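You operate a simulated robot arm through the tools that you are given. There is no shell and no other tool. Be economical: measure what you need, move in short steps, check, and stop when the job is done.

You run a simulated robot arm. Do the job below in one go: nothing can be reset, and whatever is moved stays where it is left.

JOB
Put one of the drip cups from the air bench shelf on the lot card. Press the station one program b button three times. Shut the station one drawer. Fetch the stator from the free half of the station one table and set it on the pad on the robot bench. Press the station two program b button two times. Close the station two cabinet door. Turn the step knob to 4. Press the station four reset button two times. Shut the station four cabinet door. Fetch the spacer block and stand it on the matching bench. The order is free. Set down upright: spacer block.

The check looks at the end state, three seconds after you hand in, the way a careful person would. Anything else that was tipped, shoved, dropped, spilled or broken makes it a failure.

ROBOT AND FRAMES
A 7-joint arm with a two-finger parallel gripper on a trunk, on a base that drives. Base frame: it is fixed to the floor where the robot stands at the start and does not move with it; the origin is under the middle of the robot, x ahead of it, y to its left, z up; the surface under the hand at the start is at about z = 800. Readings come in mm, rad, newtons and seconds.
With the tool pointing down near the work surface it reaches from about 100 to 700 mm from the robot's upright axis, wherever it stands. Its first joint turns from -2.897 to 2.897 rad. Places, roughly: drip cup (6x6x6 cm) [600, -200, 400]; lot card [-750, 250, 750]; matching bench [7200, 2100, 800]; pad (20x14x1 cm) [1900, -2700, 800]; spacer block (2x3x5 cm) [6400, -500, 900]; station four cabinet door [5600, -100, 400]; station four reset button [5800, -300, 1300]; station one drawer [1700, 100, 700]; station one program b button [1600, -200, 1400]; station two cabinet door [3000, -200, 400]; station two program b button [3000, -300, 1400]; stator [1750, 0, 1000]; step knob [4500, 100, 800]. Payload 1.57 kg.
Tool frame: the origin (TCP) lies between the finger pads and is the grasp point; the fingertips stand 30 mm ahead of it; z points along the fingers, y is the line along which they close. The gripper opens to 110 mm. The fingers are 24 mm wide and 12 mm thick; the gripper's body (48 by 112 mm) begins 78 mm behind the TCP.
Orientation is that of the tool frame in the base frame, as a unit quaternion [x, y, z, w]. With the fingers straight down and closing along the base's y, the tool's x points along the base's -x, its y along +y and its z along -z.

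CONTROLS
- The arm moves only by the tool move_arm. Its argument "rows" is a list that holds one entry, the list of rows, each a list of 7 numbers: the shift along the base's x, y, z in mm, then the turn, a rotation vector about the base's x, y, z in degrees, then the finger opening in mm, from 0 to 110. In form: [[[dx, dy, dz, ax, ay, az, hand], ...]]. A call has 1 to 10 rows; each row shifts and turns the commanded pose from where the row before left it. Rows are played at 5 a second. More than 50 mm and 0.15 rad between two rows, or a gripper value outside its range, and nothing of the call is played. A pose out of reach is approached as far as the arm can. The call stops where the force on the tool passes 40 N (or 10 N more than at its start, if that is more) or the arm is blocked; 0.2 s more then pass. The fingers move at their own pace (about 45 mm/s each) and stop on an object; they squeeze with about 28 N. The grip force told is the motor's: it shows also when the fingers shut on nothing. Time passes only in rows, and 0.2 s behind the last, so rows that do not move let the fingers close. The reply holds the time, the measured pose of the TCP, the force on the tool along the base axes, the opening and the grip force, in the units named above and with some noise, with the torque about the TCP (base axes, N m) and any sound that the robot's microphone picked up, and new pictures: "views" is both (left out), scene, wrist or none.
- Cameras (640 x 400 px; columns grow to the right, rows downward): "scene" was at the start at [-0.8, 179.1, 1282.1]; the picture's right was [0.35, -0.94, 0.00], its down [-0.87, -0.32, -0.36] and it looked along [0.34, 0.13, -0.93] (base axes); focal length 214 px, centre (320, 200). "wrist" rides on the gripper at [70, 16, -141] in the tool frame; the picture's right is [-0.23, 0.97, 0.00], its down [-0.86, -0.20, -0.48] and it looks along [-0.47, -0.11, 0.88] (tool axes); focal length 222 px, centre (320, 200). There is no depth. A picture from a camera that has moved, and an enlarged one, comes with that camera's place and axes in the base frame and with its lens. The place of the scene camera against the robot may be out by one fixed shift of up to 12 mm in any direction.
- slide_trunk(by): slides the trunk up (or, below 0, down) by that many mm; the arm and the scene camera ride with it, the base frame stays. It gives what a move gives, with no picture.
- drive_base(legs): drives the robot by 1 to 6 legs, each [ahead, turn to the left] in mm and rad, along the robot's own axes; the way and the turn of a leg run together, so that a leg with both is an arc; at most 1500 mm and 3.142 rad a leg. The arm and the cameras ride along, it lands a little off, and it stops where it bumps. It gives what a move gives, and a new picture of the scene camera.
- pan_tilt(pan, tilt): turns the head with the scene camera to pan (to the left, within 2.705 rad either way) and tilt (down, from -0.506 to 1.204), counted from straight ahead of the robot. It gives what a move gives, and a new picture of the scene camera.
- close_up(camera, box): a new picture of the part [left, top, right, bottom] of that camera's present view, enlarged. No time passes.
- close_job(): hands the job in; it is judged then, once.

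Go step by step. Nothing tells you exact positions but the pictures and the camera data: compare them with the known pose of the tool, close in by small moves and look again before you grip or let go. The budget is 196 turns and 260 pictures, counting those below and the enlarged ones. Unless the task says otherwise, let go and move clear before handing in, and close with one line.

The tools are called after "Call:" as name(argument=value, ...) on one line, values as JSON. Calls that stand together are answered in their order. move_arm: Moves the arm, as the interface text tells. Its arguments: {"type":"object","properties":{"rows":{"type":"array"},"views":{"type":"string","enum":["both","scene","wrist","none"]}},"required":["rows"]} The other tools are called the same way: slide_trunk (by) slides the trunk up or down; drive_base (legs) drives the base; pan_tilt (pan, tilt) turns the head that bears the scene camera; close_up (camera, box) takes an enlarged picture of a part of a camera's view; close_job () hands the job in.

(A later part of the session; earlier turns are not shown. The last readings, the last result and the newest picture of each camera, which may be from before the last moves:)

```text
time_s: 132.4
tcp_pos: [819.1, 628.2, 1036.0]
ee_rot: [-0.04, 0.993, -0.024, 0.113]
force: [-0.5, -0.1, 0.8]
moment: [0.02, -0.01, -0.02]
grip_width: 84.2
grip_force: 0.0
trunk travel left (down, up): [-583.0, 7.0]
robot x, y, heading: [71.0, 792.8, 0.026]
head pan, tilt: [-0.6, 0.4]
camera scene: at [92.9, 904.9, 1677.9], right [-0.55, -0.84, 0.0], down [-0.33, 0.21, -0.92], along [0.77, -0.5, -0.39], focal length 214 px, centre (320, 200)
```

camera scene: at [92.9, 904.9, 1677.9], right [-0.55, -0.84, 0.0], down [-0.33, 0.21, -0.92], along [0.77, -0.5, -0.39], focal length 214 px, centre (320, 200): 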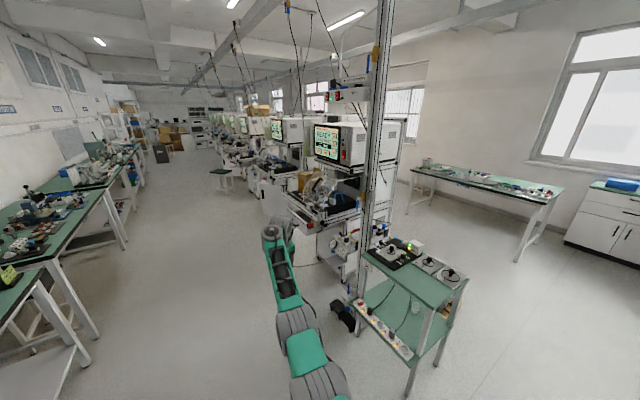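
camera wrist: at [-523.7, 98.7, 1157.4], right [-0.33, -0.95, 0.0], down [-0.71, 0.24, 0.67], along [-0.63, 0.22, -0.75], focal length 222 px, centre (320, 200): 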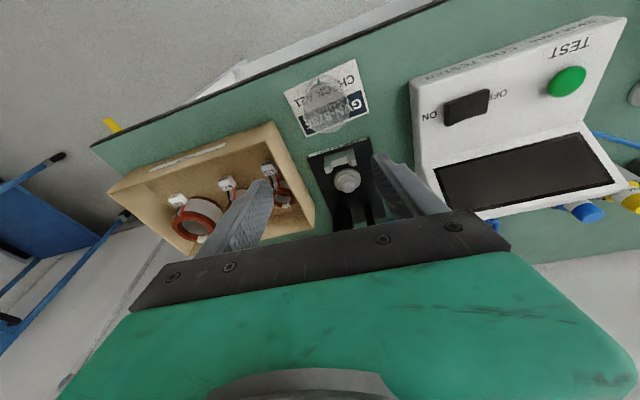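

Call:
drive_base(legs=[[700, 0]])

Call:
pan_tilt(pan=-0.9, tilt=0.35)

Call:
close_up(camera="scene", box=[200, 80, 440, 230])

```text
time_s: 136.2
tcp_pos: [1508.8, 632.3, 1036.3]
ee_rot: [-0.035, 0.993, -0.025, 0.112]
force: [1.0, 0.2, -0.1]
moment: [-0.01, -0.01, -0.01]
grip_width: 84.1
grip_force: 0.1
trunk travel left (down, up): [-583.0, 7.0]
robot x, y, heading: [759.4, 805.4, 0.009]
head pan, tilt: [-0.6, 0.4]
camera scene: at [784.8, 916.7, 1677.9], right [-0.55, -0.83, 0.0], down [-0.32, 0.22, -0.92], along [0.77, -0.51, -0.39], focal length 214 px, centre (320, 200)
```

scene: 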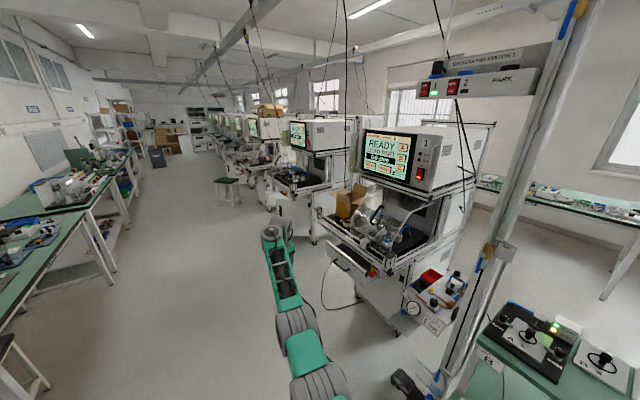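

```text
time_s: 137.0
tcp_pos: [1508.8, 630.7, 1035.7]
ee_rot: [-0.035, 0.993, -0.024, 0.113]
force: [-0.1, 0.3, 0.0]
moment: [-0.04, -0.01, 0.04]
grip_width: 83.9
grip_force: 0.0
trunk travel left (down, up): [-583.0, 7.0]
robot x, y, heading: [762.1, 808.6, 0.011]
head pan, tilt: [-0.901, 0.351]
camera scene: at [766.2, 895.9, 1682.5], right [-0.78, -0.63, 0.0], down [-0.22, 0.27, -0.94], along [0.59, -0.73, -0.34], focal length 214 px, centre (320, 200)
```

scene: 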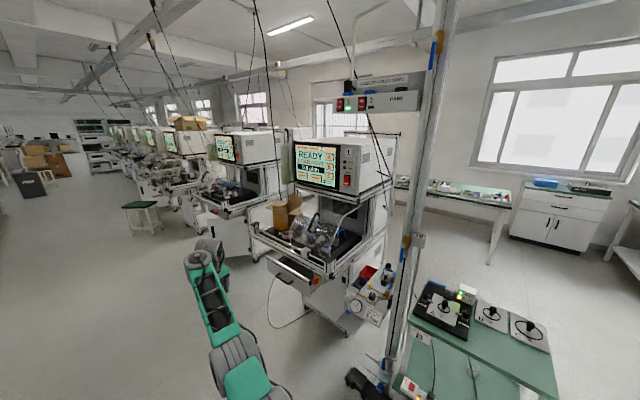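

```text
2.67 times, centred on (320, 155) of scene
camera zoom: at [766.2, 895.9, 1682.5], right [-0.78, -0.63, 0.0], down [-0.22, 0.27, -0.94], along [0.59, -0.73, -0.34], focal length 572 px, centre (320, 320)
```

zoom: 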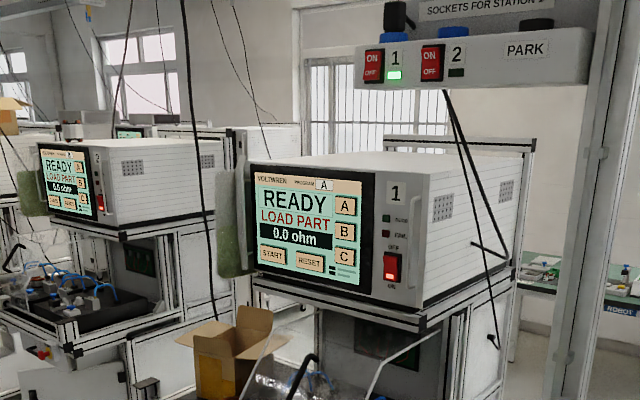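

Call:
drive_base(legs=[[450, 0]])

Call:
pan_tilt(pan=-1.2, tilt=0.65)

Call:
close_up(camera="scene", box=[200, 100, 440, 250])

```text
time_s: 139.7
tcp_pos: [1963.0, 635.0, 1035.0]
ee_rot: [-0.034, 0.993, -0.024, 0.112]
force: [0.2, -0.4, -0.7]
moment: [-0.01, 0.01, -0.04]
grip_width: 84.0
grip_force: 0.0
trunk travel left (down, up): [-583.0, 7.0]
robot x, y, heading: [1217.9, 813.8, 0.006]
head pan, tilt: [-0.901, 0.351]
camera scene: at [1222.8, 901.2, 1682.5], right [-0.78, -0.63, 0.0], down [-0.22, 0.27, -0.94], along [0.59, -0.73, -0.34], focal length 214 px, centre (320, 200)
```

scene: 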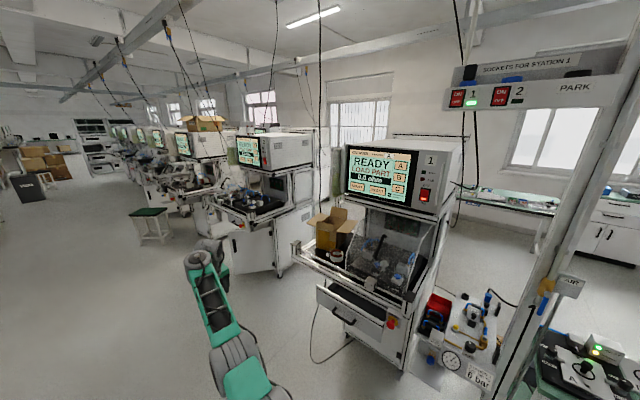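

```text
time_s: 140.5
tcp_pos: [1964.1, 636.0, 1036.6]
ee_rot: [-0.034, 0.993, -0.025, 0.113]
force: [-0.6, 0.3, -0.1]
moment: [0.01, 0.0, -0.02]
grip_width: 84.0
grip_force: 0.0
trunk travel left (down, up): [-583.0, 7.0]
robot x, y, heading: [1218.4, 814.6, 0.013]
head pan, tilt: [-1.201, 0.649]
camera scene: at [1196.1, 892.9, 1655.5], right [-0.93, -0.37, 0.0], down [-0.23, 0.56, -0.8], along [0.3, -0.74, -0.6], focal length 214 px, centre (320, 200)
```

scene: 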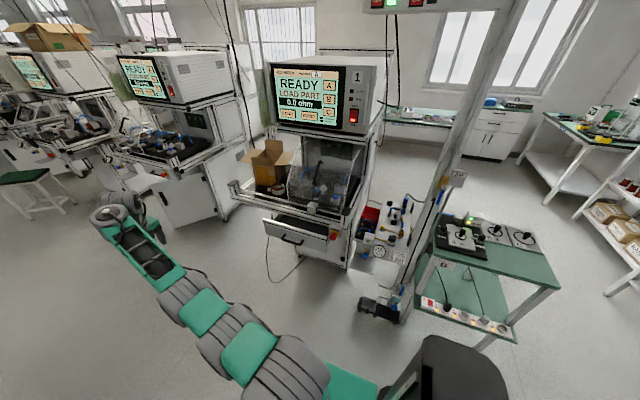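

```text
2.67 times, centred on (320, 175) of scene
camera zoom: at [1196.1, 892.9, 1655.5], right [-0.93, -0.37, 0.0], down [-0.23, 0.56, -0.8], along [0.3, -0.74, -0.6], focal length 572 px, centre (320, 267)
```

zoom: 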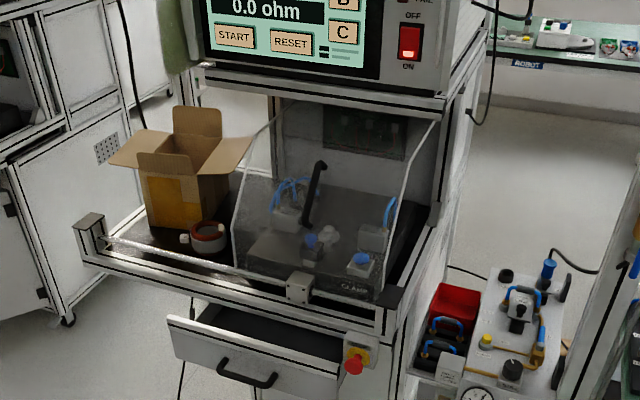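

The B key is at about (1607, −245, 1402) on a screen facing the aisle. I'll raise the hand with a forward tilt while still in open space.

Call:
move_arm(rows=[[[-4, 0, 40, 0, -3.2, 0, 40], [-4, 0, 40, 0, -3.2, 0, 20], [-4, 0, 40, 0, -3.2, 0, 0], [-4, 0, 40, 0, -3.2, 0, 0], [-4, 0, 40, 0, -3.2, 0, 0], [-4, 0, 40, 0, -3.2, 0, 0], [-4, 0, 40, 0, -3.2, 0, 0], [-4, 0, 40, 0, -3.2, 0, 0], [-4, 0, 40, 0, -3.2, 0, 0]]], views="none")

```text
time_s: 142.5
tcp_pos: [1933.1, 640.2, 1323.5]
ee_rot: [-0.028, 0.95, -0.032, 0.308]
force: [0.7, -0.6, -0.3]
moment: [0.0, -0.02, 0.0]
grip_width: 0.0
grip_force: 21.2
out of reach, approached as far as the arm can: row 8, 9
trunk travel left (down, up): [-583.0, 7.0]
robot x, y, heading: [1215.0, 813.5, 0.012]
head pan, tilt: [-1.201, 0.649]
```

Call:
move_arm(rows=[[[-20, 0, 35, 0, -3, 0, 0], [-20, 0, 35, 0, -3, 0, 0], [-20, 0, 30, 0, -3, 0, 0]]], views="scene")

```text
time_s: 143.3
tcp_pos: [1879.2, 637.7, 1414.5]
ee_rot: [-0.025, 0.917, -0.034, 0.397]
force: [-1.0, 0.2, 0.1]
moment: [0.0, -0.01, 0.0]
grip_width: 0.1
grip_force: 21.0
out of reach, approached as far as the arm can: row 1, 2, 3
trunk travel left (down, up): [-583.0, 7.0]
robot x, y, heading: [1217.8, 812.9, 0.012]
head pan, tilt: [-1.201, 0.649]
camera scene: at [1194.5, 893.0, 1655.4], right [-0.93, -0.37, 0.0], down [-0.22, 0.56, -0.8], along [0.3, -0.74, -0.6], focal length 214 px, centre (320, 200)
```

scene: 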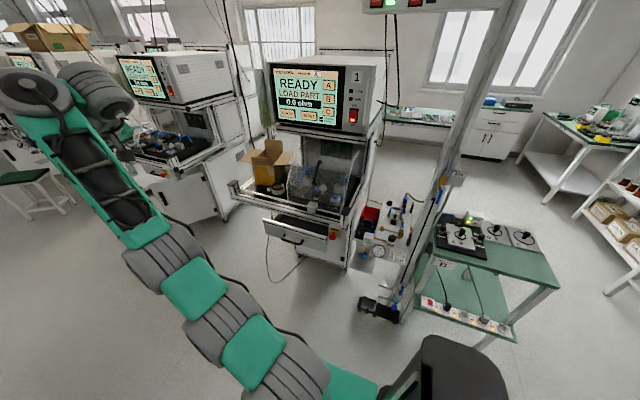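

Call:
drive_base(legs=[[564, 0], [0, -1.58], [250, 0]])

Call:
pan_tilt(pan=-0.3, tilt=0.6)

Call:
move_arm(rows=[[[0, 0, 0, 0, 0, 0, 0]]], views="wrist")

```text
time_s: 151.8
tcp_pos: [1587.3, -90.2, 1413.0]
ee_rot: [0.64, 0.658, -0.307, 0.252]
force: [0.4, -0.2, -0.8]
moment: [0.01, 0.01, 0.0]
grip_width: 0.2
grip_force: 21.0
trunk travel left (down, up): [-583.0, 7.0]
robot x, y, heading: [1780.0, 570.6, -1.591]
head pan, tilt: [-1.201, 0.649]
camera scene: at [1862.8, 600.4, 1655.5], right [-0.35, 0.94, 0.0], down [0.57, 0.21, -0.8], along [-0.75, -0.28, -0.6], focal length 214 px, centre (320, 200)
```

scene: 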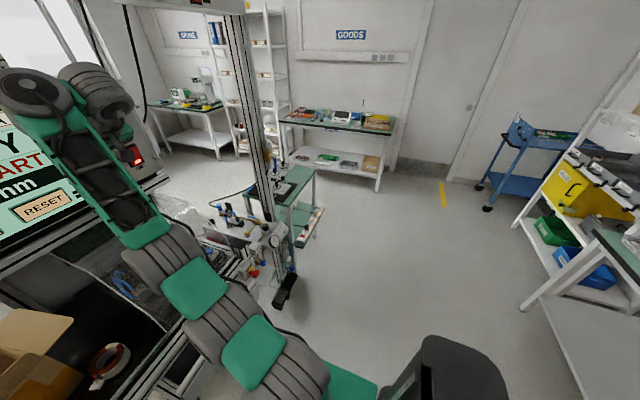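

```text
time_s: 153.0
tcp_pos: [1587.8, -88.8, 1412.9]
ee_rot: [0.641, 0.657, -0.308, 0.252]
force: [0.7, -0.2, -0.2]
moment: [0.01, 0.0, -0.01]
grip_width: 0.0
grip_force: 21.7
trunk travel left (down, up): [-583.0, 7.0]
robot x, y, heading: [1780.0, 568.4, -1.588]
head pan, tilt: [-0.3, 0.6]
camera scene: at [1916.7, 547.5, 1659.7], right [-0.95, 0.31, 0.0], down [0.18, 0.54, -0.83], along [-0.26, -0.78, -0.56], focal length 214 px, centre (320, 200)
```

scene: 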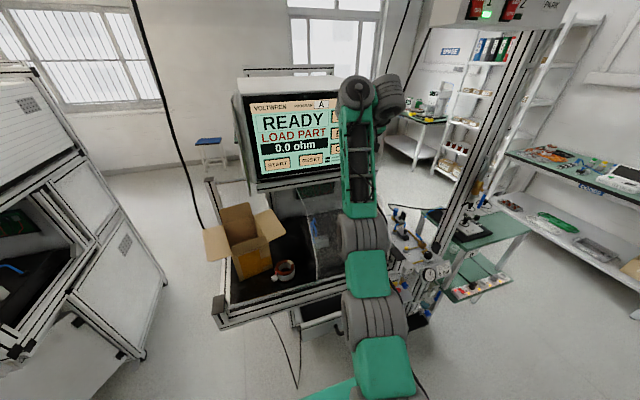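

```text
time_s: 153.4
tcp_pos: [1587.2, -90.0, 1414.0]
ee_rot: [0.641, 0.656, -0.309, 0.252]
force: [-0.2, 0.4, 0.7]
moment: [0.0, 0.04, 0.01]
grip_width: 0.0
grip_force: 21.0
trunk travel left (down, up): [-583.0, 7.0]
robot x, y, heading: [1781.6, 570.0, -1.585]
head pan, tilt: [-0.3, 0.6]
camera wrist: at [1608.9, 62.3, 1457.4], right [0.98, -0.16, 0.09], down [-0.12, -0.24, 0.96], along [-0.14, -0.96, -0.25], focal length 222 px, centre (320, 200)
```

wrist: 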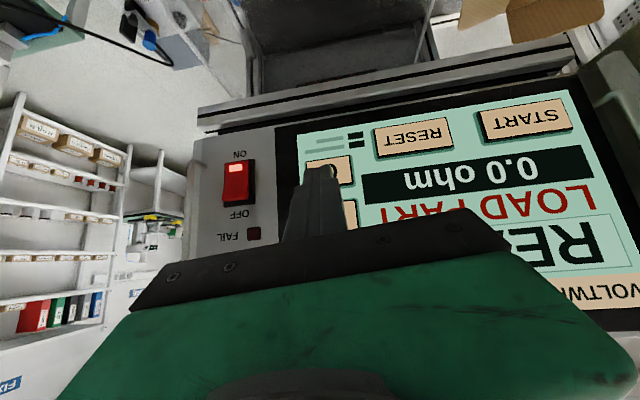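

Call:
close_up(camera="scene", box=[240, 80, 400, 180])

Call:
close_up(camera="wrist", box=[240, 100, 400, 260])

```text
4.00 times, centred on (320, 130) of scene
camera zoom: at [1916.8, 547.4, 1659.7], right [-0.95, 0.31, 0.0], down [0.18, 0.54, -0.83], along [-0.26, -0.78, -0.56], focal length 858 px, centre (320, 480)
```

zoom: 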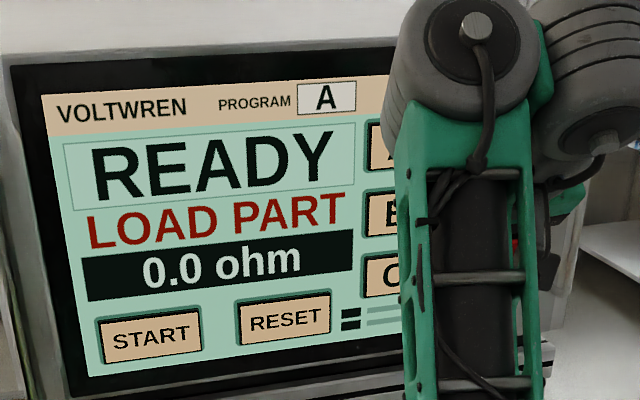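

```text
2.50 times, centred on (320, 180) of wrist
camera zoom: at [1608.9, 62.3, 1457.4], right [0.98, -0.16, 0.09], down [-0.12, -0.24, 0.96], along [-0.14, -0.96, -0.25], focal length 555 px, centre (320, 250)
```

zoom: 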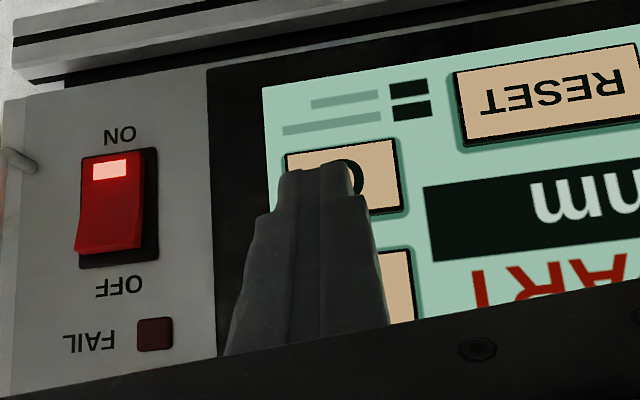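

Call:
drive_base(legs=[[90, 0]])

Call:
move_arm(rows=[[[-6, 0, 6, 0, 0, 0, 0]]], views="wrist")

```text
time_s: 154.5
tcp_pos: [1586.7, -181.0, 1411.2]
ee_rot: [0.64, 0.658, -0.306, 0.252]
force: [-0.4, 0.0, 0.0]
moment: [-0.01, -0.03, -0.02]
grip_width: 0.0
grip_force: 21.1
trunk travel left (down, up): [-583.0, 7.0]
robot x, y, heading: [1781.2, 476.9, -1.58]
head pan, tilt: [-0.3, 0.6]
camera scene: at [1915.3, 455.7, 1659.7], right [-0.95, 0.31, 0.0], down [0.18, 0.54, -0.82], along [-0.26, -0.78, -0.57], focal length 214 px, centre (320, 200)
```

scene: 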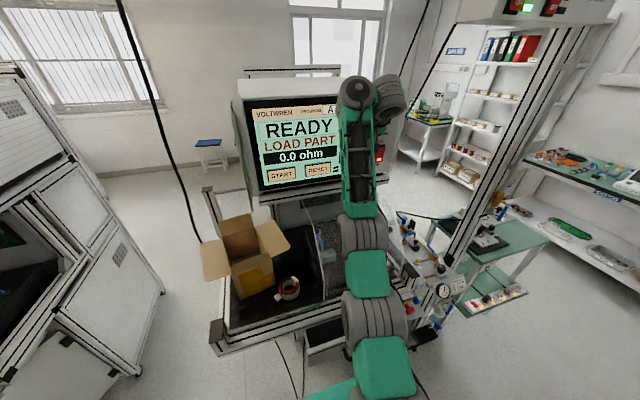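

```text
time_s: 154.9
tcp_pos: [1581.9, -179.0, 1417.7]
ee_rot: [0.64, 0.658, -0.306, 0.252]
force: [0.5, -0.1, -0.9]
moment: [0.02, 0.0, 0.0]
grip_width: 0.0
grip_force: 21.2
trunk travel left (down, up): [-583.0, 7.0]
robot x, y, heading: [1781.2, 477.8, -1.583]
head pan, tilt: [-0.3, 0.6]
camera wrist: at [1602.8, -27.1, 1463.2], right [0.98, -0.16, 0.09], down [-0.12, -0.24, 0.96], along [-0.14, -0.96, -0.26], focal length 222 px, centre (320, 200)
```

wrist: 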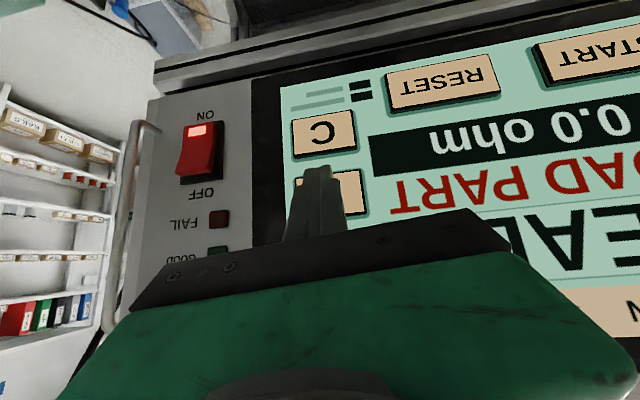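

Call:
move_arm(rows=[[[0, -12, 1, 0, 0, 0, 0], [0, -10, 1, 0, 0, 0, 0], [0, -8, 0, 0, 0, 0, 0], [0, -6, 0, 0, 0, 0, 0]]], views="wrist")

```text
time_s: 155.9
tcp_pos: [1588.0, -181.2, 1416.6]
ee_rot: [0.64, 0.658, -0.306, 0.251]
force: [0.1, -0.1, -0.4]
moment: [0.03, 0.02, 0.02]
grip_width: 0.0
grip_force: 21.5
out of reach, approached as far as the arm can: row 1, 2, 3, 4
trunk travel left (down, up): [-583.0, 7.0]
robot x, y, heading: [1778.0, 479.8, -1.585]
head pan, tilt: [-0.3, 0.6]
camera wrist: at [1609.3, -30.1, 1461.0], right [0.98, -0.16, 0.09], down [-0.12, -0.24, 0.96], along [-0.14, -0.96, -0.26], focal length 222 px, centre (320, 200)
```

wrist: 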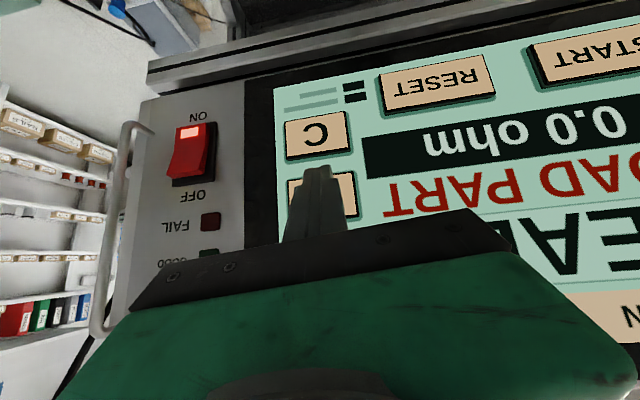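

Call:
move_arm(rows=[[[-5, 20, 0, 0, 0, 0, 0], [0, 25, 0, 0, 0, 0, 0]]], views="none")

Call:
drive_base(legs=[[55, 0]])

Call:
move_arm(rows=[[[0, 0, 0, 0, 0, 0, 0]]], views="wrist")

```text
time_s: 156.5
tcp_pos: [1572.3, -156.7, 1433.1]
ee_rot: [0.64, 0.658, -0.307, 0.252]
force: [-0.3, -0.1, 0.5]
moment: [0.02, -0.01, 0.01]
grip_width: 0.2
grip_force: 21.2
out of reach, approached as far as the arm can: row 1, 2
trunk travel left (down, up): [-583.0, 7.0]
robot x, y, heading: [1780.8, 478.5, -1.588]
head pan, tilt: [-0.3, 0.6]
```

```text
time_s: 157.6
tcp_pos: [1571.0, -192.6, 1439.3]
ee_rot: [0.643, 0.653, -0.307, 0.256]
force: [15.6, 79.4, -17.4]
moment: [1.44, -0.84, 0.42]
grip_width: 0.1
grip_force: 21.0
trunk travel left (down, up): [-583.0, 7.0]
robot x, y, heading: [1780.7, 430.8, -1.595]
head pan, tilt: [-0.3, 0.6]
heard: click
stopped in leg 1: the force on the tool passed its limit at 154 N (the readings are from after the stop); the commanded pose is now the measured one
camera scene: at [1917.7, 426.0, 1660.4], right [-0.95, 0.32, 0.0], down [0.18, 0.53, -0.83], along [-0.26, -0.79, -0.56], focal length 214 px, centre (320, 200)
```

scene: 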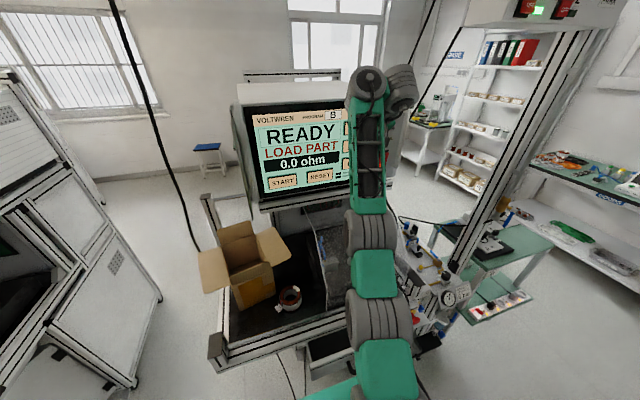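

```text
time_s: 158.0
tcp_pos: [1571.4, -193.5, 1438.5]
ee_rot: [0.643, 0.653, -0.308, 0.255]
force: [12.0, 75.3, -11.6]
moment: [1.23, -1.06, 0.3]
grip_width: 0.0
grip_force: 21.0
trunk travel left (down, up): [-583.0, 7.0]
robot x, y, heading: [1777.1, 428.5, -1.59]
head pan, tilt: [-0.3, 0.6]
camera wrist: at [1592.4, -41.9, 1482.2], right [0.98, -0.17, 0.09], down [-0.13, -0.23, 0.96], along [-0.14, -0.96, -0.25], focal length 222 px, centre (320, 200)
```

wrist: 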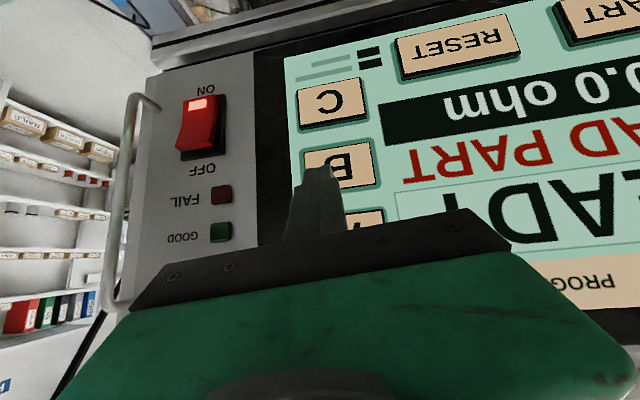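

Call:
drive_base(legs=[[-25, 0]])

Call:
close_up(camera="scene", box=[240, 80, 400, 180])

Call:
move_arm(rows=[[[0, 0, 0, 0, 0, 0, 0]]], views="wrist")

```text
time_s: 158.8
tcp_pos: [1567.6, -185.5, 1428.3]
ee_rot: [0.644, 0.656, -0.302, 0.251]
force: [-0.2, 0.7, 0.7]
moment: [0.02, 0.0, 0.01]
grip_width: 0.1
grip_force: 21.1
trunk travel left (down, up): [-583.0, 7.0]
robot x, y, heading: [1780.8, 453.0, -1.592]
head pan, tilt: [-0.3, 0.6]
heard: click
camera scene: at [1915.0, 431.5, 1659.7], right [-0.95, 0.31, 0.0], down [0.18, 0.54, -0.83], along [-0.26, -0.78, -0.56], focal length 214 px, centre (320, 200)
```

scene: 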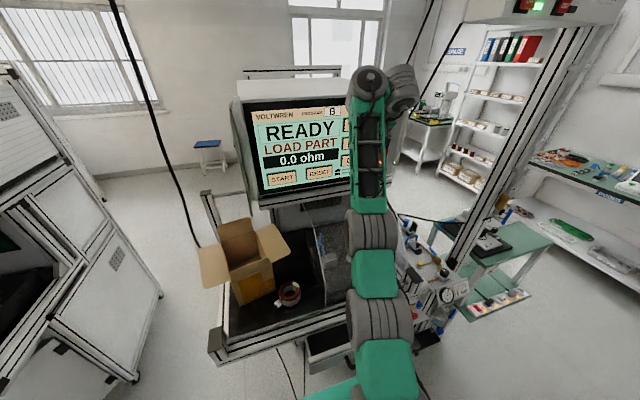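

```text
4.00 times, centred on (320, 130) of scene
camera zoom: at [1915.0, 431.5, 1659.7], right [-0.95, 0.31, 0.0], down [0.18, 0.54, -0.83], along [-0.26, -0.78, -0.56], focal length 858 px, centre (320, 480)
```

zoom: 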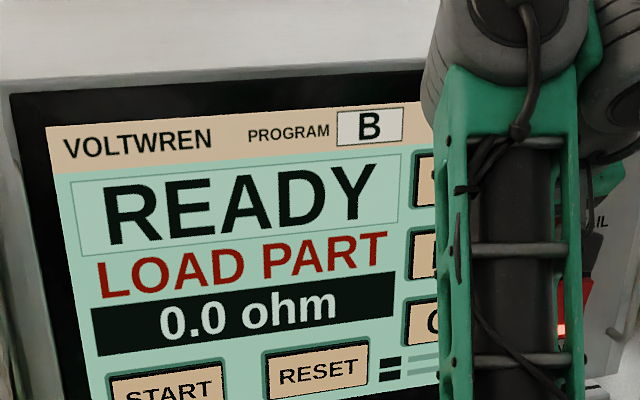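

```text
time_s: 159.2
tcp_pos: [1568.9, -186.0, 1429.0]
ee_rot: [0.645, 0.656, -0.302, 0.251]
force: [-0.4, -0.1, 0.0]
moment: [-0.01, 0.0, -0.01]
grip_width: 0.0
grip_force: 21.4
trunk travel left (down, up): [-583.0, 7.0]
robot x, y, heading: [1780.3, 450.9, -1.59]
head pan, tilt: [-0.3, 0.6]
camera wrist: at [1590.3, -34.7, 1475.2], right [0.98, -0.17, 0.09], down [-0.13, -0.25, 0.96], along [-0.14, -0.95, -0.26], focal length 222 px, centre (320, 200)
```

wrist: 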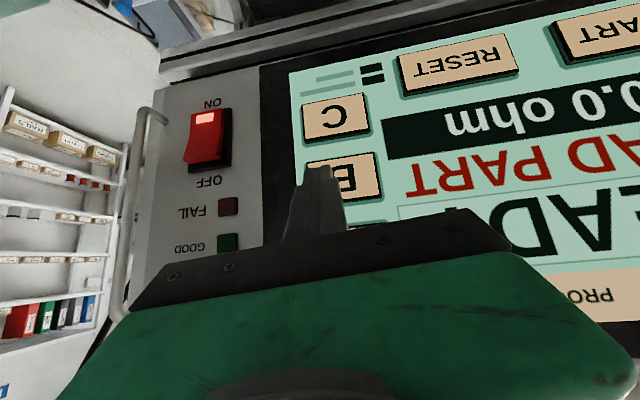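

Call:
move_arm(rows=[[[14, 5, -3, 0, 0, 0, 0]]], views="none")

Call:
move_arm(rows=[[[0, -6, 0, 0, 0, 0, 0], [0, -6, 0, 0, 0, 0, 0], [0, -4, 0, 0, 0, 0, 0], [0, -4, 0, 0, 0, 0, 0]]], views="none")

```text
time_s: 159.6
tcp_pos: [1578.1, -187.2, 1433.0]
ee_rot: [0.645, 0.656, -0.303, 0.25]
force: [-0.1, 0.4, 0.4]
moment: [0.01, -0.03, -0.01]
grip_width: 0.0
grip_force: 21.0
out of reach, approached as far as the arm can: row 1
trunk travel left (down, up): [-583.0, 7.0]
robot x, y, heading: [1782.6, 457.8, -1.587]
head pan, tilt: [-0.3, 0.6]
```

```text
time_s: 160.3
tcp_pos: [1577.6, -193.2, 1432.9]
ee_rot: [0.646, 0.654, -0.301, 0.252]
force: [6.6, 36.3, -9.6]
moment: [0.72, -0.23, 0.2]
grip_width: 0.1
grip_force: 21.2
trunk travel left (down, up): [-583.0, 7.0]
robot x, y, heading: [1781.8, 453.4, -1.592]
head pan, tilt: [-0.3, 0.6]
heard: click
stopped in row 3: the force on the tool passed its limit at 53 N (the readings are from after the stop); the commanded pose is now the measured one
```

Call:
move_arm(rows=[[[0, 6, 0, 0, 0, 0, 0], [0, 5, 0, 0, 0, 0, 0]]], views="none")

```text
time_s: 160.9
tcp_pos: [1577.1, -189.1, 1430.2]
ee_rot: [0.646, 0.656, -0.3, 0.25]
force: [0.5, 2.5, -1.4]
moment: [0.03, 0.03, -0.02]
grip_width: 0.0
grip_force: 21.4
trunk travel left (down, up): [-583.0, 7.0]
robot x, y, heading: [1779.8, 451.2, -1.594]
head pan, tilt: [-0.3, 0.6]
```

Call:
move_arm(rows=[[[0, 6, 0, 0, 0, 0, 0], [0, 6, 0, 0, 0, 0, 0]]], views="none")

```text
time_s: 161.5
tcp_pos: [1574.2, -182.8, 1434.1]
ee_rot: [0.647, 0.656, -0.299, 0.25]
force: [0.9, 0.3, -0.4]
moment: [0.0, 0.02, 0.0]
grip_width: 0.0
grip_force: 21.4
out of reach, approached as far as the arm can: row 2
trunk travel left (down, up): [-583.0, 7.0]
robot x, y, heading: [1778.1, 453.3, -1.59]
head pan, tilt: [-0.3, 0.6]
```

The screen now shows program B; I've heard three clicks in total (I'll verify the click pattern at station two). Now I back off to study the drawer and the stator.

Call:
drive_base(legs=[[-260, 0]])

Call:
pan_tilt(pan=0.0, tilt=0.8)

Call:
close_up(camera="scene", box=[220, 120, 460, 270])

```text
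time_s: 163.3
tcp_pos: [1580.8, 74.2, 1435.1]
ee_rot: [0.646, 0.656, -0.3, 0.25]
force: [0.3, 0.9, 0.1]
moment: [0.0, 0.02, -0.01]
grip_width: 0.1
grip_force: 21.2
trunk travel left (down, up): [-583.0, 7.0]
robot x, y, heading: [1787.4, 709.2, -1.589]
head pan, tilt: [-0.3, 0.6]
camera scene: at [1920.2, 689.8, 1659.8], right [-0.95, 0.31, 0.0], down [0.18, 0.54, -0.83], along [-0.26, -0.78, -0.56], focal length 214 px, centre (320, 200)
```

scene: 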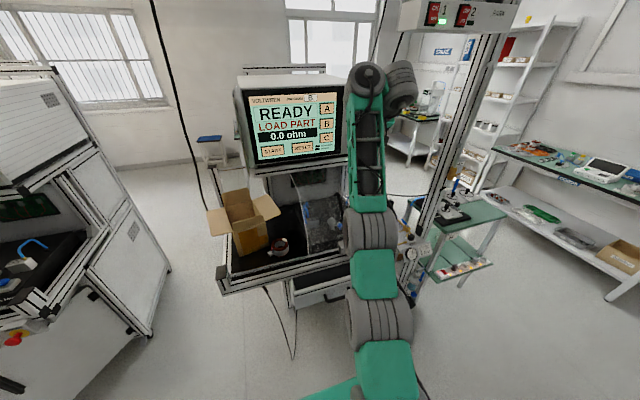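

```text
time_s: 164.1
tcp_pos: [1580.5, 74.2, 1433.9]
ee_rot: [0.646, 0.656, -0.299, 0.25]
force: [0.8, -0.3, 0.7]
moment: [0.01, 0.01, -0.02]
grip_width: 0.2
grip_force: 21.5
trunk travel left (down, up): [-583.0, 7.0]
robot x, y, heading: [1787.5, 710.2, -1.59]
head pan, tilt: [0.0, 0.799]
camera scene: at [1946.3, 692.1, 1642.9], right [-1.0, 0.02, 0.0], down [0.01, 0.72, -0.7], along [-0.01, -0.7, -0.72], focal length 214 px, centre (320, 200)
```

scene: 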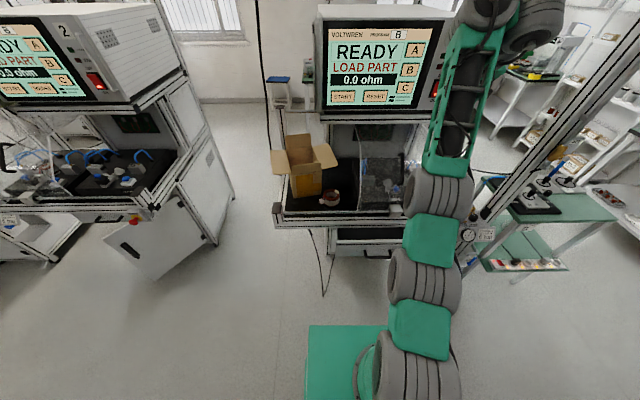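

```text
2.67 times, centred on (340, 195) of scene
camera zoom: at [1946.3, 692.1, 1642.9], right [-1.0, 0.02, 0.0], down [0.01, 0.72, -0.7], along [-0.01, -0.7, -0.72], focal length 572 px, centre (267, 213)
```

zoom: 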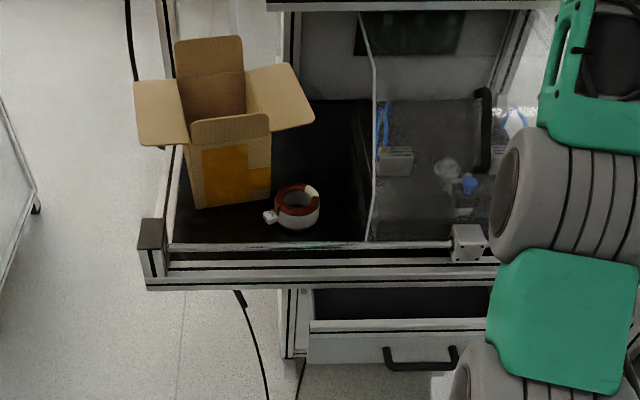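

Call:
drive_base(legs=[[-120, 0], [0, 1.59], [280, 0]])

Call:
move_arm(rows=[[[18, 0, -35, 0, 3, 0, 0], [18, 0, -35, 0, 3, 0, 20], [18, 0, -38, 0, 3, 0, 40], [14, 0, -40, 0, 3.3, 0, 60], [10, 0, -40, 0, 3.3, 0, 80], [8, 0, -40, 0, 3.3, 0, 100], [4, 0, -40, 0, 3.3, 0, 110], [4, 0, -40, 0, 3.3, 0, 110], [4, 0, -40, 0, 3.3, 0, 110], [4, 0, -40, 0, 3.3, 0, 110]]], views="scene")

```text
time_s: 170.9
tcp_pos: [2721.3, 673.4, 1434.4]
ee_rot: [-0.032, 0.92, -0.025, 0.389]
force: [1.1, 0.0, 0.1]
moment: [-0.02, -0.01, -0.05]
grip_width: 0.2
grip_force: 20.9
trunk travel left (down, up): [-583.0, 7.0]
robot x, y, heading: [2075.0, 843.0, 0.036]
head pan, tilt: [0.0, 0.799]
camera scene: at [2095.1, 1002.3, 1642.8], right [0.04, -1.0, 0.0], down [-0.72, -0.03, -0.7], along [0.7, 0.03, -0.72], focal length 214 px, centre (320, 200)
```

scene: 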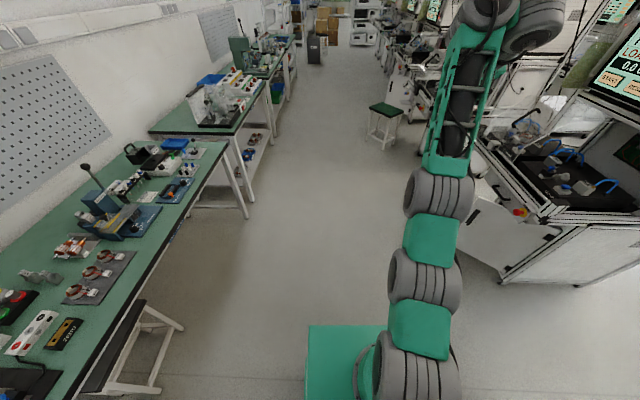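

```text
time_s: 173.1
tcp_pos: [2812.3, 676.6, 1049.8]
ee_rot: [-0.038, 0.992, -0.015, 0.119]
force: [0.4, 1.1, 0.5]
moment: [0.04, 0.04, 0.01]
grip_width: 110.0
grip_force: 0.1
out of reach, approached as far as the arm can: row 8, 10
trunk travel left (down, up): [-583.0, 7.0]
robot x, y, heading: [2073.5, 844.5, 0.034]
head pan, tilt: [0.0, 0.799]
camera scene: at [2094.6, 1002.3, 1642.9], right [0.04, -1.0, 0.0], down [-0.72, -0.03, -0.7], along [0.7, 0.03, -0.72], focal length 214 px, centre (320, 200)
```

scene: 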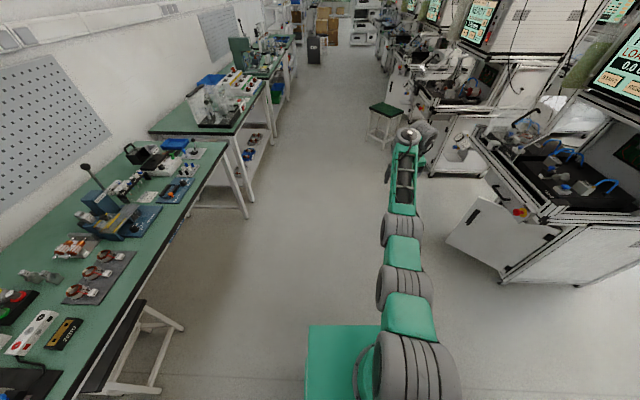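

Call:
drive_base(legs=[[0, -1.6]])

Call:
move_arm(rows=[[[0, 0, 0, 0, 0, 0, 110]]], views="wrist")

```text
time_s: 177.3
tcp_pos: [1895.9, 104.0, 1050.4]
ee_rot: [0.679, 0.725, -0.095, 0.073]
force: [-0.2, -0.9, -0.7]
moment: [-0.02, -0.04, 0.02]
grip_width: 110.0
grip_force: 0.1
trunk travel left (down, up): [-583.0, 7.0]
robot x, y, heading: [2072.2, 842.5, -1.545]
head pan, tilt: [0.0, 0.799]
camera scene: at [2234.1, 830.2, 1642.9], right [-1.0, -0.02, 0.0], down [-0.02, 0.72, -0.7], along [0.02, -0.7, -0.72], focal length 214 px, centre (320, 200)
```

scene: 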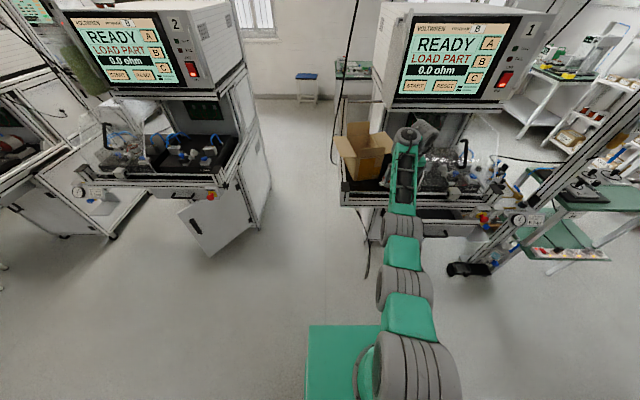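

```text
time_s: 177.7
tcp_pos: [1897.1, 104.3, 1050.2]
ee_rot: [0.679, 0.724, -0.095, 0.073]
force: [-0.7, 0.1, 0.7]
moment: [0.02, 0.0, 0.0]
grip_width: 109.8
grip_force: 0.0
trunk travel left (down, up): [-583.0, 7.0]
robot x, y, heading: [2072.8, 841.6, -1.55]
head pan, tilt: [0.0, 0.799]
camera wrist: at [1912.2, 207.5, 1170.6], right [0.99, -0.16, 0.02], down [-0.13, -0.73, 0.67], along [-0.1, -0.67, -0.74], focal length 222 px, centre (320, 200)
```

wrist: 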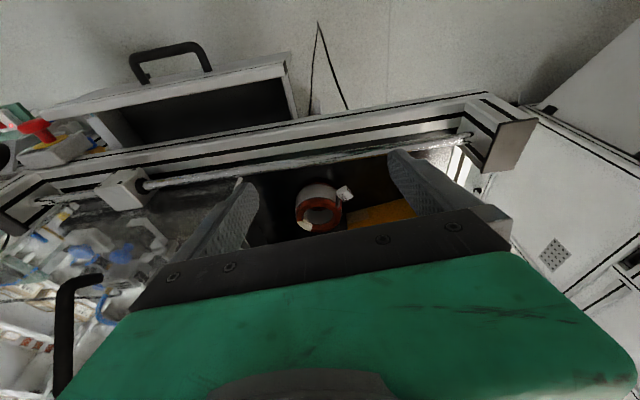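

Call:
drive_base(legs=[[0, -0.045], [165, 0]])

Call:
move_arm(rows=[[[0, 0, 0, 0, 0, -7.5, 110], [0, 0, 0, 0, 0, -7.5, 110]]], views="wrist")

```text
time_s: 179.6
tcp_pos: [1863.3, -52.8, 1049.5]
ee_rot: [0.694, 0.71, -0.096, 0.07]
force: [0.3, -0.3, 0.4]
moment: [-0.01, -0.01, 0.03]
grip_width: 110.0
grip_force: 0.0
trunk travel left (down, up): [-583.0, 7.0]
robot x, y, heading: [2069.1, 677.3, -1.59]
head pan, tilt: [0.0, 0.799]
camera scene: at [2230.2, 657.5, 1642.8], right [-1.0, 0.02, 0.0], down [0.01, 0.72, -0.7], along [-0.01, -0.7, -0.72], focal length 214 px, centre (320, 200)
```

scene: 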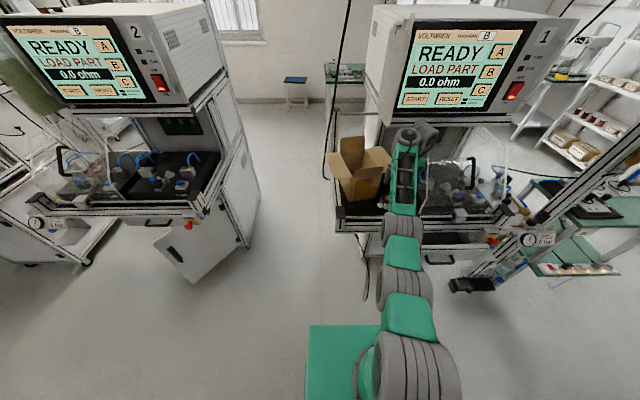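

```text
time_s: 180.2
tcp_pos: [1862.4, -52.7, 1049.1]
ee_rot: [0.782, 0.612, -0.104, 0.058]
force: [0.2, -0.1, 0.0]
moment: [0.03, 0.0, 0.01]
grip_width: 109.8
grip_force: 0.0
trunk travel left (down, up): [-583.0, 7.0]
robot x, y, heading: [2068.3, 674.9, -1.593]
head pan, tilt: [0.0, 0.799]
camera wrist: at [1907.3, 41.2, 1169.9], right [0.89, -0.45, 0.02], down [-0.34, -0.65, 0.67], along [-0.29, -0.61, -0.74], focal length 222 px, centre (320, 200)
```

wrist: 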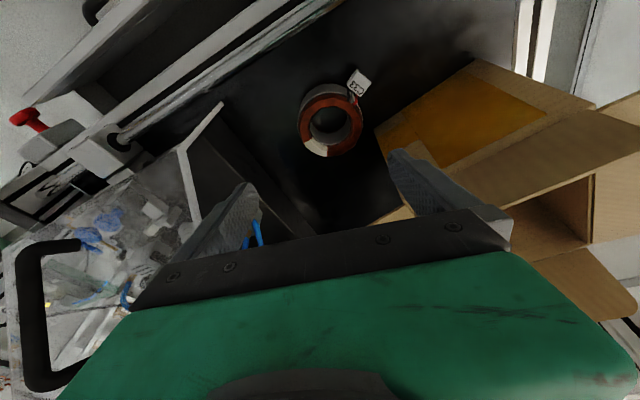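

Gripping along x would run into the carton and the lead connector. I'll back off slightly and turn the hand so that it closes along y, with the camera on the far side from the carton.

Call:
drive_base(legs=[[-80, 0]])

Call:
move_arm(rows=[[[0, 0, 0, 0.74, 1.75, 7.8, 110], [0, 0, 0, 0.74, 1.75, 7.8, 110], [0, 0, 0, 0.74, 1.75, 7.8, 110], [0, 0, 0, 0.74, 1.75, 7.8, 110], [0, 0, 0, 0.74, 1.75, 7.8, 110], [0, 0, 0, 0.74, 1.75, 7.8, 110], [0, 0, 0, 0.74, 1.75, 7.8, 110]]], views="none")

Call:
move_arm(rows=[[[0, 0, 0, 0.74, 1.75, 7.8, 110], [0, 0, 0, 0.74, 1.75, 7.8, 110], [0, 0, 0, 0.74, 1.75, 7.8, 110], [0, 0, 0, 0.74, 1.75, 7.8, 110], [0, 0, 0, 0.74, 1.75, 7.8, 110], [0, 0, 0, 0.74, 1.75, 7.8, 110]]], views="both")

```text
time_s: 181.2
tcp_pos: [1861.4, 29.1, 1051.1]
ee_rot: [0.782, 0.612, -0.105, 0.057]
force: [0.1, 0.1, 1.6]
moment: [0.02, -0.02, 0.0]
grip_width: 110.0
grip_force: 0.0
trunk travel left (down, up): [-583.0, 7.0]
robot x, y, heading: [2070.3, 757.2, -1.591]
head pan, tilt: [0.0, 0.799]
camera scene: at [2231.8, 740.1, 1642.9], right [-1.0, 0.02, 0.0], down [0.01, 0.72, -0.7], along [-0.01, -0.7, -0.72], focal length 214 px, centre (320, 200)
```

scene: 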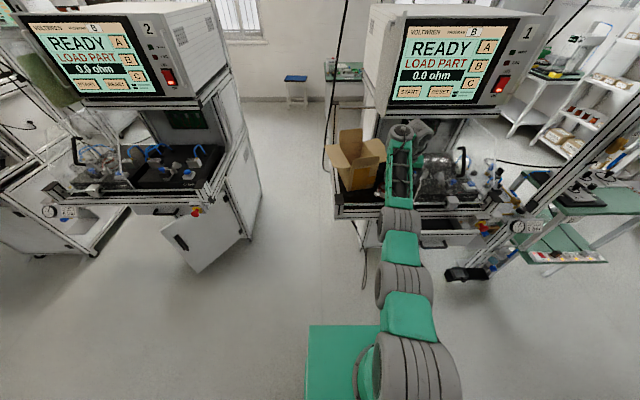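

```text
time_s: 182.8
tcp_pos: [1863.5, 28.6, 1050.2]
ee_rot: [0.4, 0.909, -0.119, 0.002]
force: [-0.3, -0.1, -0.5]
moment: [-0.03, 0.01, -0.01]
grip_width: 110.1
grip_force: 0.1
trunk travel left (down, up): [-583.0, 7.0]
robot x, y, heading: [2070.2, 755.4, -1.589]
head pan, tilt: [0.0, 0.799]
```

```text
time_s: 184.2
tcp_pos: [1863.1, 29.8, 1049.7]
ee_rot: [-0.006, 0.993, -0.109, -0.047]
force: [0.5, -0.2, -0.5]
moment: [0.02, -0.01, 0.01]
grip_width: 109.8
grip_force: 0.1
trunk travel left (down, up): [-583.0, 7.0]
robot x, y, heading: [2070.1, 761.3, -1.59]
head pan, tilt: [0.0, 0.799]
camera scene: at [2231.8, 738.9, 1642.9], right [-1.0, 0.02, 0.0], down [0.01, 0.72, -0.7], along [-0.01, -0.7, -0.72], focal length 214 px, centre (320, 200)
camera wrist: at [1805.9, 76.2, 1190.1], right [0.2, 0.95, -0.23], down [0.9, -0.09, 0.43], along [0.39, -0.3, -0.87], focal length 222 px, centre (320, 200)
```

scene: 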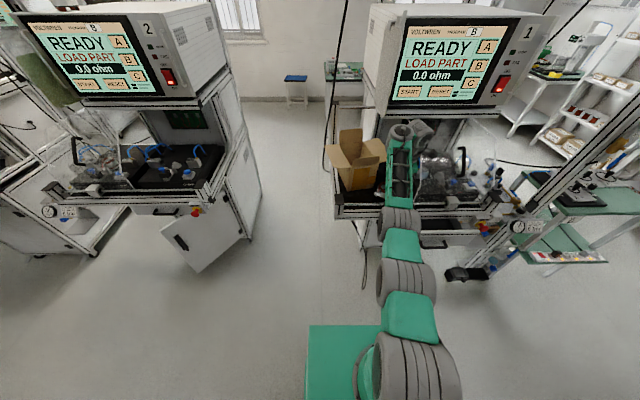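
wrist: 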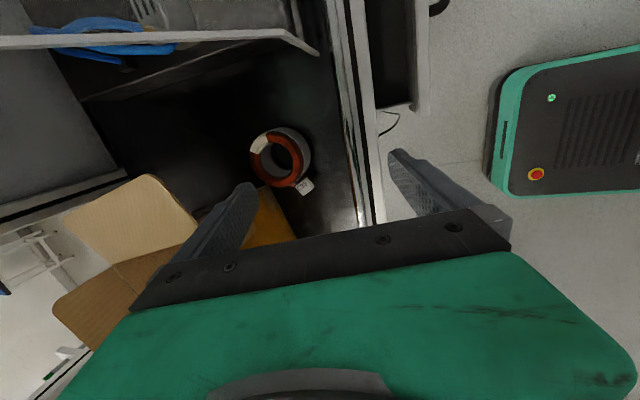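

Call:
drive_base(legs=[[99, 0]])

Call:
slide_trunk(by=-70)

Call:
move_arm(rows=[[[0, 0, 0, 0, 0, 0, 110]]], views="both")

```text
time_s: 185.4
tcp_pos: [1861.6, -73.4, 1049.4]
ee_rot: [-0.005, 0.993, -0.109, -0.047]
force: [-0.1, -0.7, 0.2]
moment: [0.02, 0.02, 0.02]
grip_width: 110.0
grip_force: 0.1
trunk travel left (down, up): [-583.0, 7.0]
robot x, y, heading: [2065.8, 659.2, -1.589]
head pan, tilt: [0.0, 0.799]
camera scene: at [2229.9, 638.4, 1642.8], right [-1.0, 0.02, 0.0], down [0.01, 0.72, -0.7], along [-0.01, -0.7, -0.72], focal length 214 px, centre (320, 200)
```

scene: 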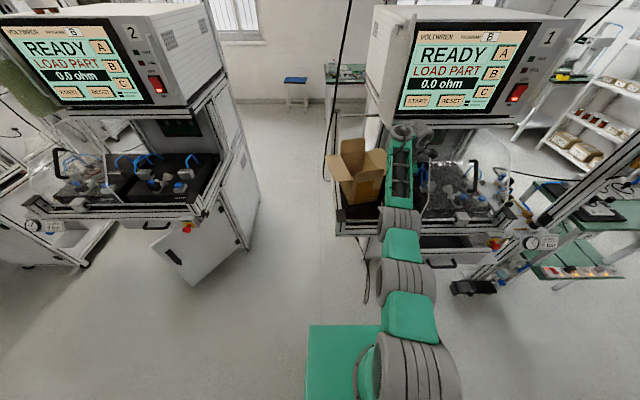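

```text
time_s: 186.5
tcp_pos: [1861.5, -71.4, 979.2]
ee_rot: [-0.005, 0.993, -0.109, -0.046]
force: [-0.2, 0.1, 1.0]
moment: [0.01, 0.02, 0.0]
grip_width: 110.0
grip_force: 0.2
trunk travel left (down, up): [-513.0, 77.0]
robot x, y, heading: [2065.1, 657.7, -1.589]
head pan, tilt: [0.0, 0.799]
```

```text
time_s: 186.9
tcp_pos: [1862.3, -70.9, 980.6]
ee_rot: [-0.005, 0.993, -0.11, -0.046]
force: [0.1, -0.4, -0.7]
moment: [-0.02, -0.01, 0.0]
grip_width: 109.9
grip_force: 0.1
trunk travel left (down, up): [-513.0, 77.0]
robot x, y, heading: [2070.7, 654.7, -1.589]
head pan, tilt: [0.0, 0.799]
camera scene: at [2229.9, 639.4, 1572.9], right [-1.0, 0.02, 0.0], down [0.01, 0.72, -0.7], along [-0.01, -0.7, -0.72], focal length 214 px, centre (320, 200)
camera wrist: at [1804.9, -23.7, 1119.9], right [0.21, 0.95, -0.23], down [0.9, -0.09, 0.43], along [0.39, -0.3, -0.87], focal length 222 px, centre (320, 200)
```

scene: 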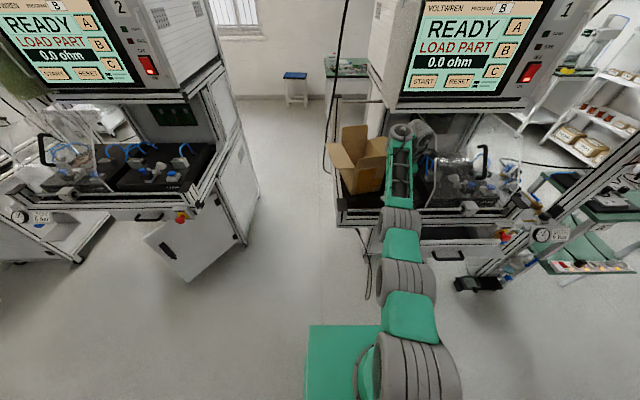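
wrist: 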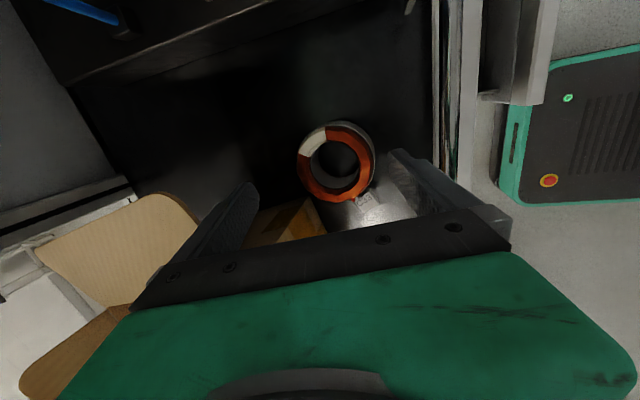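

Call:
move_arm(rows=[[[8, -6, 0, 0, 0, 0, 110]]], views="none")

Call:
slide_trunk(by=-60)

Call:
move_arm(rows=[[[0, 0, 0, 0, 0, 0, 110]]], views="wrist")

```text
time_s: 187.3
tcp_pos: [1870.0, -77.6, 980.0]
ee_rot: [-0.005, 0.993, -0.11, -0.046]
force: [0.3, -0.4, -0.3]
moment: [0.01, -0.03, 0.06]
grip_width: 110.0
grip_force: 0.1
trunk travel left (down, up): [-513.0, 77.0]
robot x, y, heading: [2065.3, 655.7, -1.591]
head pan, tilt: [0.0, 0.799]
```

```text
time_s: 188.3
tcp_pos: [1869.6, -77.6, 919.3]
ee_rot: [-0.006, 0.993, -0.11, -0.047]
force: [-0.6, 0.3, 1.1]
moment: [0.02, -0.02, -0.03]
grip_width: 110.2
grip_force: 0.0
trunk travel left (down, up): [-453.0, 137.0]
robot x, y, heading: [2066.1, 656.9, -1.588]
head pan, tilt: [0.0, 0.799]
```

```text
time_s: 188.7
tcp_pos: [1871.1, -77.6, 920.1]
ee_rot: [-0.006, 0.993, -0.11, -0.047]
force: [0.5, 0.1, -0.6]
moment: [0.0, 0.01, -0.03]
grip_width: 110.1
grip_force: 0.1
trunk travel left (down, up): [-453.0, 137.0]
robot x, y, heading: [2071.4, 658.5, -1.589]
head pan, tilt: [0.0, 0.799]
camera wrist: at [1813.3, -29.6, 1059.9], right [0.21, 0.95, -0.23], down [0.9, -0.09, 0.43], along [0.39, -0.3, -0.87], focal length 222 px, centre (320, 200)
```

wrist: 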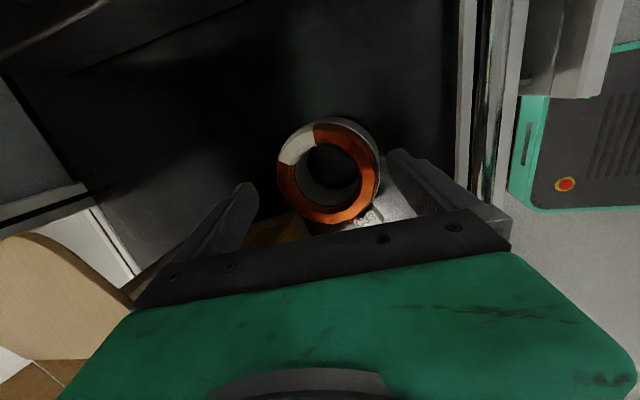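

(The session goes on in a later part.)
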